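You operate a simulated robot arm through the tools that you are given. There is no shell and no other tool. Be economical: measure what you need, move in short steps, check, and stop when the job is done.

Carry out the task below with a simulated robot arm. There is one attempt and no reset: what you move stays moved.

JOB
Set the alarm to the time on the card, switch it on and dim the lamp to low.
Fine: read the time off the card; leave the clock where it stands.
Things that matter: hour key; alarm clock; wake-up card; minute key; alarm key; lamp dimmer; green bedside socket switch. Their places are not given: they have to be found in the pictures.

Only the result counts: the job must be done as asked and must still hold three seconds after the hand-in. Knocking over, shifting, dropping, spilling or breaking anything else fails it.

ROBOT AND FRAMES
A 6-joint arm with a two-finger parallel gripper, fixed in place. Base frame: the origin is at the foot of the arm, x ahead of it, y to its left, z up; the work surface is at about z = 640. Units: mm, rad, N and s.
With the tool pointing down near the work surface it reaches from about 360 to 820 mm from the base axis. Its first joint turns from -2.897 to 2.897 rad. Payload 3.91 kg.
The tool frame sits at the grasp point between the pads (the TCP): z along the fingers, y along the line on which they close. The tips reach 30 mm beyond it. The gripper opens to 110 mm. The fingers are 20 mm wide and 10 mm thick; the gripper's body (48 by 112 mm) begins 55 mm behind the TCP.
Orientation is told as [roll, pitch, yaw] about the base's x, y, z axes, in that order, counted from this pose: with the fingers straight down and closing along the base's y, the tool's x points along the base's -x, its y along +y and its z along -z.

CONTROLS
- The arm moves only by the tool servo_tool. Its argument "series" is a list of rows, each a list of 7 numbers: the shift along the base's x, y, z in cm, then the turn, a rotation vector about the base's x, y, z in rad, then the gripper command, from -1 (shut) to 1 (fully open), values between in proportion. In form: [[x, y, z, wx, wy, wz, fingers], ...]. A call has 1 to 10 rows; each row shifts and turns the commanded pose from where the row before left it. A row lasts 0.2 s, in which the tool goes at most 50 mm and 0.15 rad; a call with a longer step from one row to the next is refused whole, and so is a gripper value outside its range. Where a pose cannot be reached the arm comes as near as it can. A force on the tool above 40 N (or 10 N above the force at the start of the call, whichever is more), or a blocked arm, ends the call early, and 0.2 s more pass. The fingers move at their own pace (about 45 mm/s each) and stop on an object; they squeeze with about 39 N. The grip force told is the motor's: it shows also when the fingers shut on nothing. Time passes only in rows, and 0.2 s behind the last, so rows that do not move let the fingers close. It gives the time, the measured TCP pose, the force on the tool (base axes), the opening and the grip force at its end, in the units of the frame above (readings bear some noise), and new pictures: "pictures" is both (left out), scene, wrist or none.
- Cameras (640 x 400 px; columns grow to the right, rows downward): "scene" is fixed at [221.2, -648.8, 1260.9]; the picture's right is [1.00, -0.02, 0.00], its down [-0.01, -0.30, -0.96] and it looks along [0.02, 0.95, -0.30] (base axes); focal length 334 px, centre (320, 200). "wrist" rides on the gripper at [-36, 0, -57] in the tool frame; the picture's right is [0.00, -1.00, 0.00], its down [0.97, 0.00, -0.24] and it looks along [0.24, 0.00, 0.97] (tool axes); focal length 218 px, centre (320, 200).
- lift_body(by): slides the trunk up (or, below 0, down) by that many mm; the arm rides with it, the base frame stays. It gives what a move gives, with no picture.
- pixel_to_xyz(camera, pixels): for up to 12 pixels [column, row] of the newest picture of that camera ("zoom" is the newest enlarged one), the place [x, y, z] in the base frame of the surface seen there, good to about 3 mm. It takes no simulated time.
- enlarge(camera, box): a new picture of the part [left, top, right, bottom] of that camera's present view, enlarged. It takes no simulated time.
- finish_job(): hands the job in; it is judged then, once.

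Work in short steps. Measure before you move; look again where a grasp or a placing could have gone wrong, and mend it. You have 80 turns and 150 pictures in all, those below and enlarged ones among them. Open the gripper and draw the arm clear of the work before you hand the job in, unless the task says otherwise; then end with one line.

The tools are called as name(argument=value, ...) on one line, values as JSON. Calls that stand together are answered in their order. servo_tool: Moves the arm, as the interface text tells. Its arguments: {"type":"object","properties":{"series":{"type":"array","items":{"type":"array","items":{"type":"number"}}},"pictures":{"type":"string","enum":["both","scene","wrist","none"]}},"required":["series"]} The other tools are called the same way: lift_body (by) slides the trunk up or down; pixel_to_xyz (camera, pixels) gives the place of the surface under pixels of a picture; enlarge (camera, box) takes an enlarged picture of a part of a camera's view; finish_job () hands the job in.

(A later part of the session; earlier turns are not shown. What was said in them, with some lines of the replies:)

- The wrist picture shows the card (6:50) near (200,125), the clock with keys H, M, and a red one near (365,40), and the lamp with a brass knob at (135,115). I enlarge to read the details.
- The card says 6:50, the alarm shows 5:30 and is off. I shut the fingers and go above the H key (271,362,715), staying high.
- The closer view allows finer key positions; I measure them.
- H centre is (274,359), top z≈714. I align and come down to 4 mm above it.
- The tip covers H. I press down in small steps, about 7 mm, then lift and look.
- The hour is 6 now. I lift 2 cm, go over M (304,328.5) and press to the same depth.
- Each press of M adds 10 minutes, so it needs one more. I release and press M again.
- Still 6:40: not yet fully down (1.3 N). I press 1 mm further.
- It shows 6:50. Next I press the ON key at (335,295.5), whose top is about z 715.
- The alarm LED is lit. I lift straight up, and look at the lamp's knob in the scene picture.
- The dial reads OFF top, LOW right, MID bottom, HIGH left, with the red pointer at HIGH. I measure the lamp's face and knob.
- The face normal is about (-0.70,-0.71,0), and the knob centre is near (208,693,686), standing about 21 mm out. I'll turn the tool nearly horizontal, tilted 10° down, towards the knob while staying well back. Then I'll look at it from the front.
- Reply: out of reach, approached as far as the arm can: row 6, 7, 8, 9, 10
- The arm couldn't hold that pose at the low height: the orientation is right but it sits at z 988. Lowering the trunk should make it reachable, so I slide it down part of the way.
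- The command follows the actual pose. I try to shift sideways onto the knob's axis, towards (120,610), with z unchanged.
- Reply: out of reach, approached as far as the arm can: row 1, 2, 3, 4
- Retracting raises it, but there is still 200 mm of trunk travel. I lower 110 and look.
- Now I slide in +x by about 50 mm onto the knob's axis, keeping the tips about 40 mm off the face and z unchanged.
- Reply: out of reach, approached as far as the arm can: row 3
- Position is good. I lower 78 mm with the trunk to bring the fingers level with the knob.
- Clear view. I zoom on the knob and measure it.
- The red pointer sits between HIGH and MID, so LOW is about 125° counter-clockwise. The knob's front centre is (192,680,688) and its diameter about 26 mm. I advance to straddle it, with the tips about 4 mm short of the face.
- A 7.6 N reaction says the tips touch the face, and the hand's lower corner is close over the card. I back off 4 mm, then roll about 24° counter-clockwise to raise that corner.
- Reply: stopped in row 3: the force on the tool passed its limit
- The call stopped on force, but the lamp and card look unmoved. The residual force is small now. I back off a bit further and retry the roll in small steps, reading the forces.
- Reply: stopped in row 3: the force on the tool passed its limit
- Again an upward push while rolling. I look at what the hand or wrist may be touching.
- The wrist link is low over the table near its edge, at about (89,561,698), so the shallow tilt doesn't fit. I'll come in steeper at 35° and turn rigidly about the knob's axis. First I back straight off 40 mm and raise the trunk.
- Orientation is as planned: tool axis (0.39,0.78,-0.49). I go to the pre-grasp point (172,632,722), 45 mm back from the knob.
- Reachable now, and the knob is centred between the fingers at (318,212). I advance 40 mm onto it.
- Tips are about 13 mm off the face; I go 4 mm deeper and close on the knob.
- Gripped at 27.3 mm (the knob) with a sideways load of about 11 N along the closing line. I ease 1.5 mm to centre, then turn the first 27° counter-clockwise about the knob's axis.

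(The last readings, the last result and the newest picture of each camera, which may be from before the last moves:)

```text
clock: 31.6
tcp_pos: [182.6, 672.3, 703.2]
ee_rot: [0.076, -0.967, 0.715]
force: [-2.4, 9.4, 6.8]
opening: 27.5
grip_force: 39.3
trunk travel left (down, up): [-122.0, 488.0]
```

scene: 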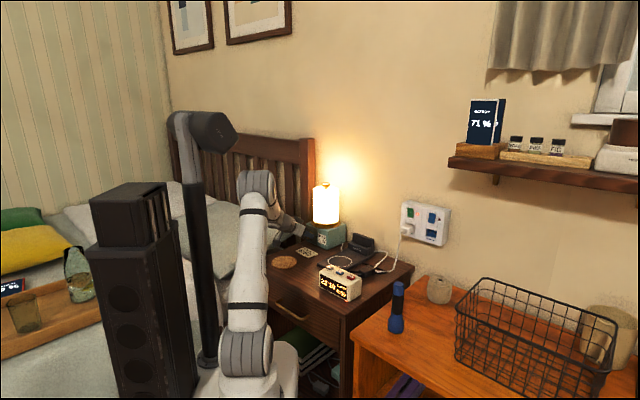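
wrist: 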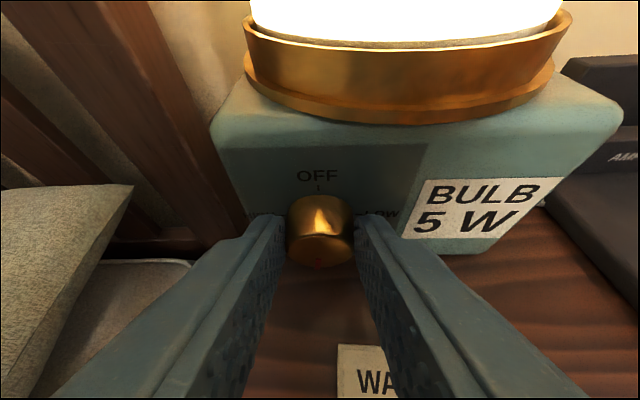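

The knob is turning with the tool and the forces are steady. I continue to the end of this stroke.

servo_tool(series=[[-0.117, 0.117, 0.0, -0.085, -0.085, 0, -1], [-0.116, 0.116, -0.02, -0.085, -0.085, 0, -1], [-0.114, 0.114, -0.039, -0.085, -0.085, 0, -1], [-0.11, 0.11, -0.059, -0.085, -0.085, 0, -1], [-0.105, 0.105, -0.077, -0.085, -0.085, 0, -1]])

enlarge(camera="scene", box=[285, 205, 355, 260])

```text
clock: 32.8
tcp_pos: [176.4, 676.3, 700.4]
ee_rot: [-0.839, -0.779, 1.437]
force: [-8.3, 1.9, 2.6]
opening: 27.5
grip_force: 38.9
trunk travel left (down, up): [-122.0, 488.0]
```

scene: 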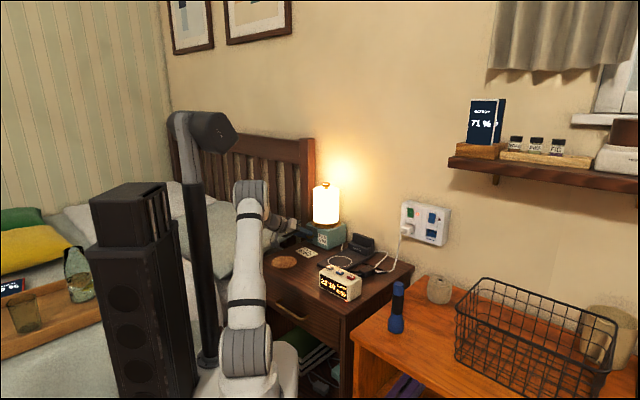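
wrist: 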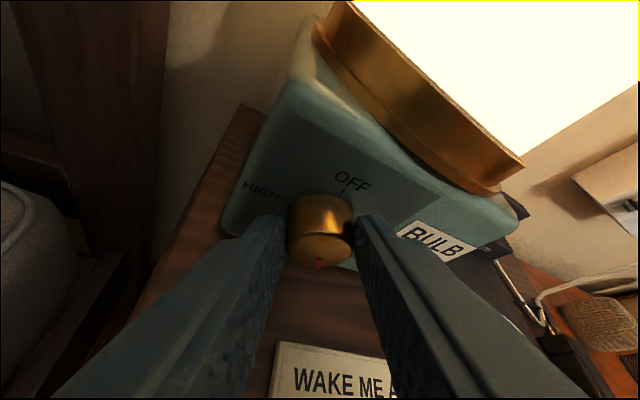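

```text
7.27 times, centred on (320, 232) of scene
```

zoom: 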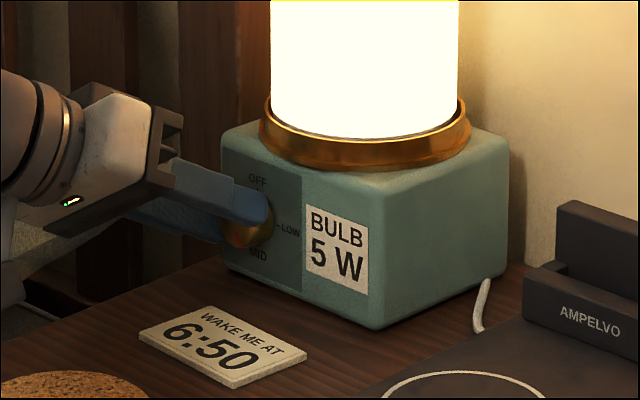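

The lamp has begun to dim and the pointer is now past MID, about 62° short of LOW. I open the fingers in place and swing back around the knob with them open, for a second stroke.

servo_tool(series=[[0, 0, 0, 0, 0, 0, 0], [0, 0, 0, 0, 0, 0, 0], [0, 0, 0, 0, 0, 0, 0]], pictures="wrist")

enlarge(camera="wrist", box=[220, 140, 420, 280])

```text
clock: 33.5
tcp_pos: [177.4, 677.3, 700.9]
ee_rot: [-0.837, -0.778, 1.436]
force: [-0.7, 0.4, -0.2]
opening: 55.2
grip_force: 0.2
trunk travel left (down, up): [-122.0, 488.0]
```

wrist: 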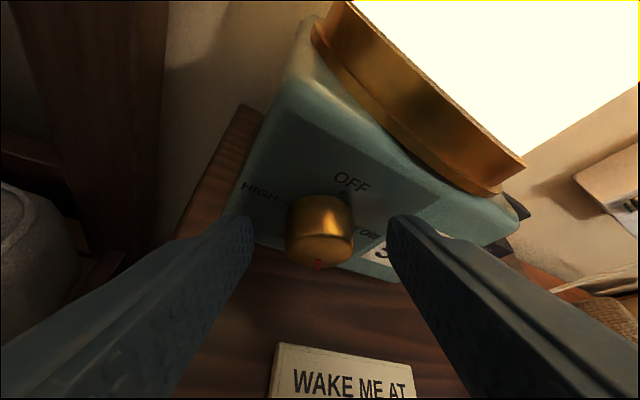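

```text
2.86 times, centred on (320, 210) of wrist
```

zoom: 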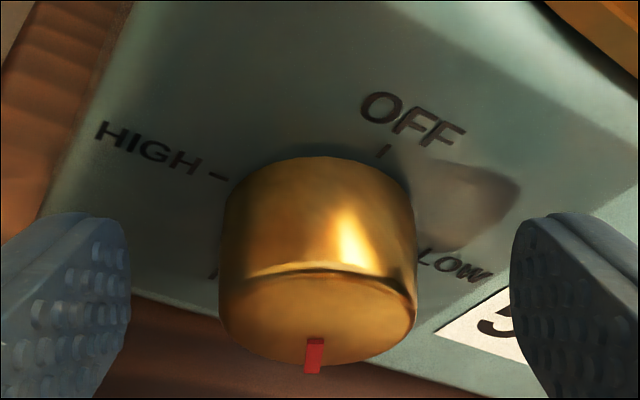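

The pointer is at about -63° with LOW at 0°, so one more stroke of about 63° is needed. I swing back with the fingers open.

servo_tool(series=[[0.105, -0.105, 0.077, 0.085, 0.085, 0, 0], [0.11, -0.11, 0.059, 0.085, 0.085, 0, 0], [0.114, -0.114, 0.039, 0.085, 0.085, 0, 0], [0.116, -0.116, 0.02, 0.085, 0.085, 0, 0], [0.117, -0.117, 0, 0.085, 0.085, 0, 0], [0.117, -0.117, -0.02, 0.085, 0.085, 0, 0], [0.113, -0.113, -0.039, 0.085, 0.085, 0, 0], [0.11, -0.11, -0.058, 0.085, 0.085, 0, 0], [0.104, -0.104, -0.077, 0.085, 0.085, 0, 0], [0, 0, 0, 0, 0, 0, 0]], pictures="wrist")

enlarge(camera="wrist", box=[220, 140, 420, 280])

```text
clock: 35.8
tcp_pos: [186.8, 667.4, 700.0]
ee_rot: [0.793, -0.788, 0.148]
force: [0.0, -0.4, 0.3]
opening: 55.0
grip_force: 0.0
trunk travel left (down, up): [-122.0, 488.0]
```

wrist: 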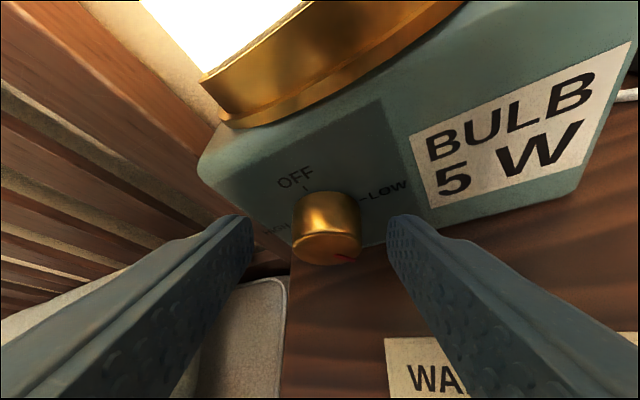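

```text
2.86 times, centred on (320, 210) of wrist
```

zoom: 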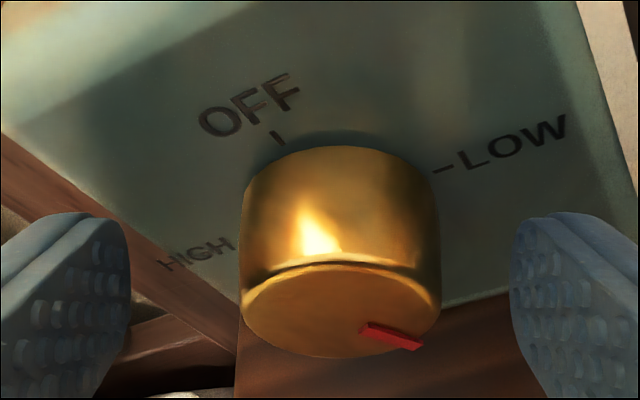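

The pointer stayed put in the dial and the knob sits about 7 px right of centre. I nudge 1.5 mm and close.

servo_tool(series=[[0.09, -0.09, -0.07, 0, 0, 0, 0], [0, 0, 0, 0, 0, 0, -0.4], [0, 0, 0, 0, 0, 0, -0.7], [0, 0, 0, 0, 0, 0, -1], [0, 0, 0, 0, 0, 0, -1]], pictures="none")

servo_tool(series=[[-0.104, 0.104, 0.077, -0.0863, -0.0863, 0, -1], [-0.11, 0.11, 0.058, -0.0863, -0.0863, 0, -1], [-0.113, 0.113, 0.039, -0.0863, -0.0863, 0, -1], [-0.117, 0.117, 0.02, -0.0863, -0.0863, 0, -1], [-0.117, 0.117, 0.0, -0.0863, -0.0863, 0, -1], [-0.116, 0.116, -0.02, -0.0863, -0.0863, 0, -1], [-0.114, 0.114, -0.039, -0.0863, -0.0863, 0, -1]])

enlarge(camera="wrist", box=[220, 140, 420, 280])

```text
clock: 37.0
tcp_pos: [189.1, 666.9, 699.6]
ee_rot: [0.788, -0.788, 0.15]
force: [6.2, -6.1, 0.6]
opening: 28.3
grip_force: 39.2
trunk travel left (down, up): [-122.0, 488.0]
```

```text
clock: 38.5
tcp_pos: [180.1, 674.1, 700.4]
ee_rot: [-0.547, -0.892, 1.218]
force: [0.0, 1.0, -1.9]
opening: 28.2
grip_force: 39.3
trunk travel left (down, up): [-122.0, 488.0]
```

scene: 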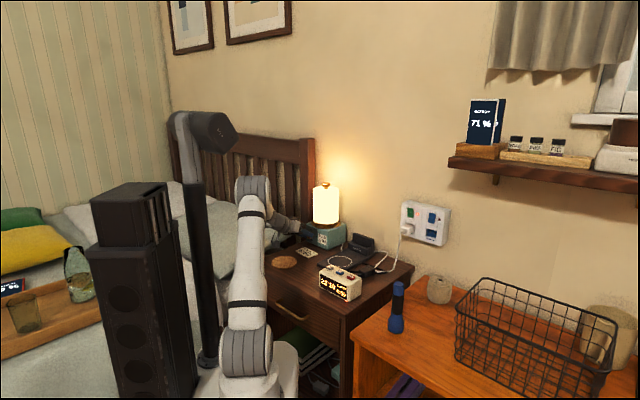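
wrist: 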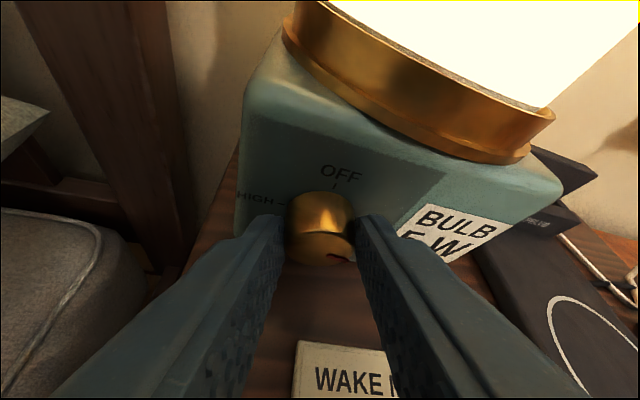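

```text
2.86 times, centred on (320, 210) of wrist
```

zoom: 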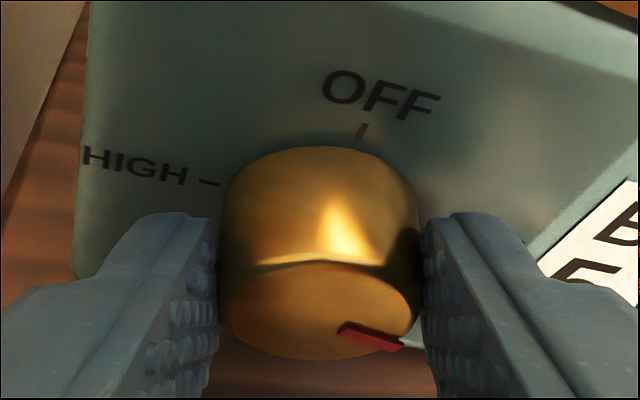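

The pointer is about 21° short of LOW. I continue the stroke by three more rows (21°).

servo_tool(series=[[-0.11, 0.11, -0.059, -0.0863, -0.0863, 0, -1], [-0.105, 0.105, -0.077, -0.0863, -0.0863, 0, -1], [-0.099, 0.099, -0.095, -0.0863, -0.0863, 0, -1], [0, 0, 0, 0, 0, 0, -1]], pictures="none")

servo_tool(series=[[0, 0, 0, 0, 0, 0, 0], [0, 0, 0, 0, 0, 0, 0], [0, 0, 0, 0, 0, 0, 0]])

enlarge(camera="wrist", box=[220, 140, 420, 280])

enlarge(camera="scene", box=[285, 205, 355, 260])

```text
clock: 39.5
tcp_pos: [177.3, 678.5, 697.8]
ee_rot: [-0.977, -0.687, 1.532]
force: [-3.3, -0.7, -0.1]
opening: 28.0
grip_force: 39.0
trunk travel left (down, up): [-122.0, 488.0]
```

```text
clock: 40.4
tcp_pos: [176.7, 677.4, 699.0]
ee_rot: [-0.979, -0.69, 1.531]
force: [0.6, 0.0, -0.7]
opening: 55.0
grip_force: 0.1
trunk travel left (down, up): [-122.0, 488.0]
```

scene: 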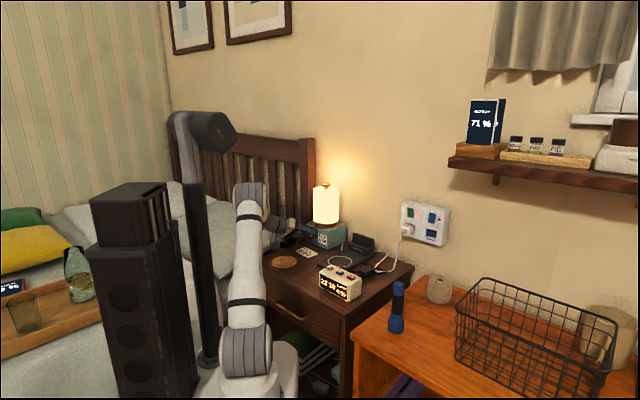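
wrist: 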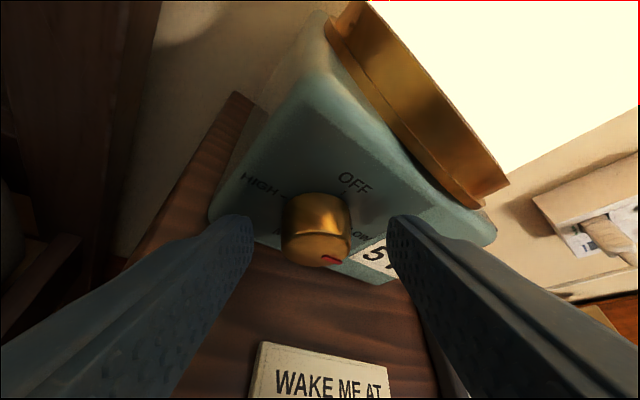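

```text
2.86 times, centred on (320, 210) of wrist
```

zoom: 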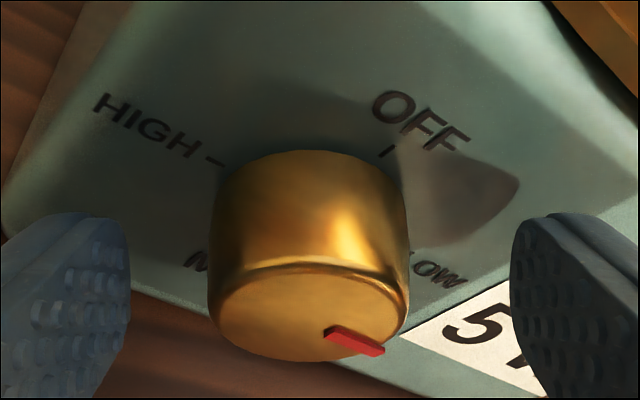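

```text
7.27 times, centred on (320, 232) of scene
```

zoom: 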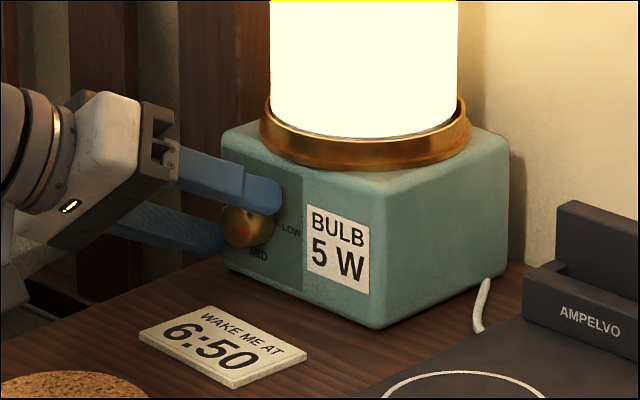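

The pointer looks close to LOW. I back off along the tool axis with the fingers open, to check it from further out.

servo_tool(series=[[-1.66, -0.66, 0.9, 0, 0, 0, 0], [-1.66, -0.66, 0.9, 0, 0, 0, 0], [-1.66, -0.66, 0.9, 0, 0, 0, 0], [0.6, -1.5, 0.5, 0.1, 0.1, 0, 0], [0.6, -1.5, 0.5, 0.1, 0.1, 0, 0], [0.6, -1.5, 0, 0.1, 0.1, 0, 0], [0, 0, 0, 0.1, 0.1, 0, 0]])

enlarge(camera="scene", box=[300, 215, 350, 255])

```text
clock: 42.0
tcp_pos: [145.2, 612.8, 735.2]
ee_rot: [-0.222, -0.959, 0.957]
force: [-1.4, 0.0, -0.6]
opening: 54.8
grip_force: 0.0
trunk travel left (down, up): [-122.0, 488.0]
```

scene: 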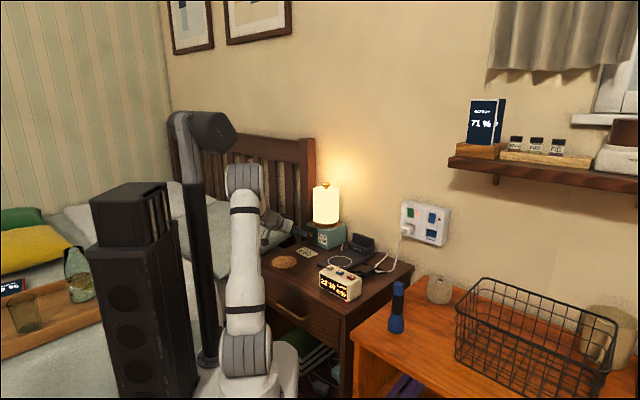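
wrist: 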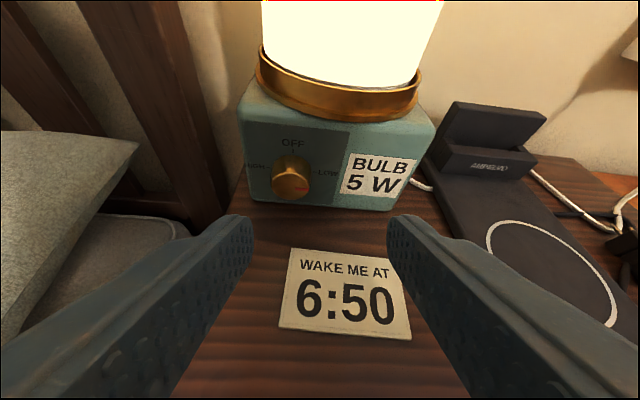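

```text
10.00 times, centred on (325, 235) of scene
```

zoom: 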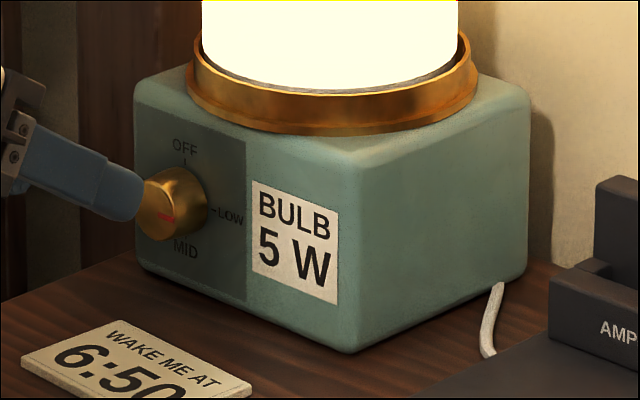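

enlarge(camera="wrist", box=[240, 125, 350, 215])

```text
4.44 times, centred on (295, 170) of wrist
```

zoom: 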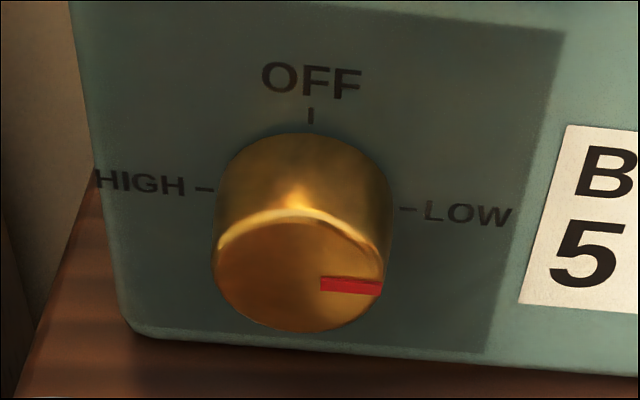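

The pointer looks aligned with LOW to within a few degrees; I check once more from the scene camera.

enlarge(camera="scene", box=[312, 226, 328, 240])

pixel_to_xyz(camera="wrist", pixels=[[295, 189], [304, 190], [291, 186], [310, 172], [275, 168]])

```text
16.00 times, centred on (320, 233) of scene
```

zoom: 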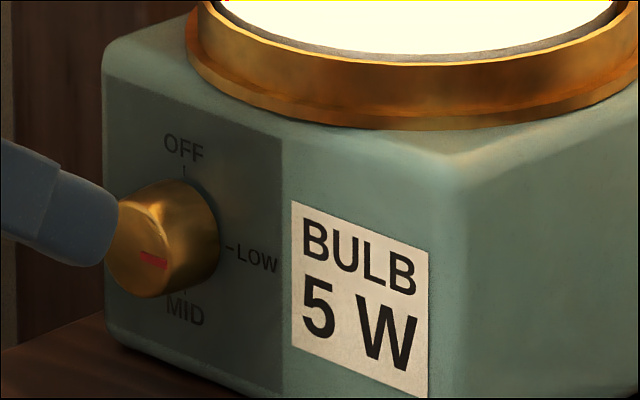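

```text
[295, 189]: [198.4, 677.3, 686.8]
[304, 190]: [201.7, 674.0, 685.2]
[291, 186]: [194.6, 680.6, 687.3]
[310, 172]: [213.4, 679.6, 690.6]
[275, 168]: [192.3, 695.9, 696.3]
```

From both views the pointer is parallel to the LOW mark within a few degrees, and the lamp is dimmed. I raise the arm clear and check the clock once more.

lift_body(by=200)

servo_tool(series=[[0, -1, 1, 0, 0, 0, 0.5], [0, -1, 1, 0, 0, 0, 1], [0, 0, 0, 0, 0, 0, 1]])

enlarge(camera="scene", box=[290, 210, 390, 305])

```text
clock: 44.1
tcp_pos: [146.4, 612.6, 936.7]
ee_rot: [-0.223, -0.957, 0.96]
force: [0.3, 0.4, 0.4]
opening: 54.9
grip_force: 0.1
trunk travel left (down, up): [-322.0, 288.0]
```

```text
clock: 44.9
tcp_pos: [146.6, 593.5, 956.6]
ee_rot: [-0.226, -0.957, 0.96]
force: [-0.3, -0.3, 0.2]
opening: 110.0
grip_force: 0.1
trunk travel left (down, up): [-322.0, 288.0]
```

scene: 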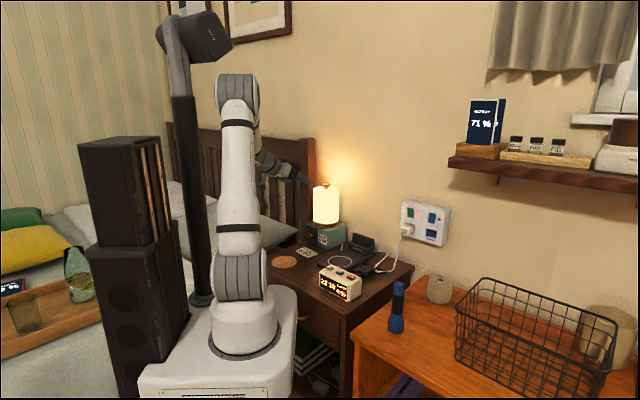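
wrist: 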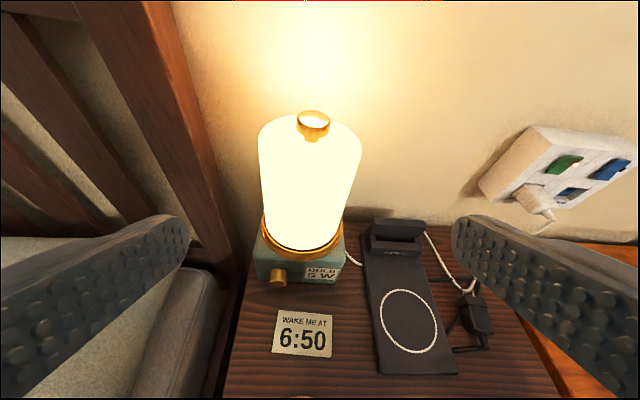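

```text
4.21 times, centred on (340, 258) of scene
```

zoom: 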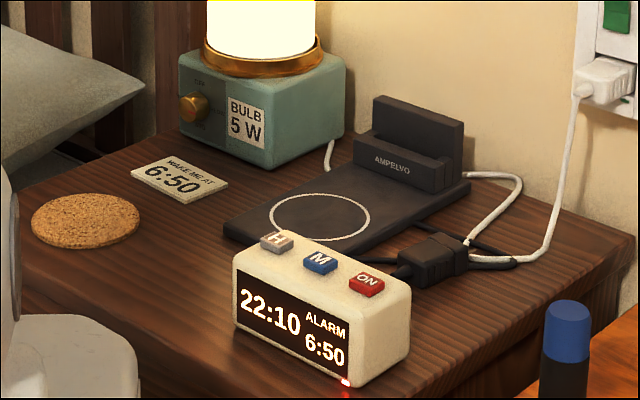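

The alarm reads 6:50 with its LED lit, the lamp is on LOW, nothing else has moved and the arm is clear. I hand in.

finish_job()

```text
The job is handed in.
```

The alarm is set to 6:50 as on the card and switched on with its light lit. The lamp dimmer is at LOW, within a few degrees of the mark, and the clock was not moved.
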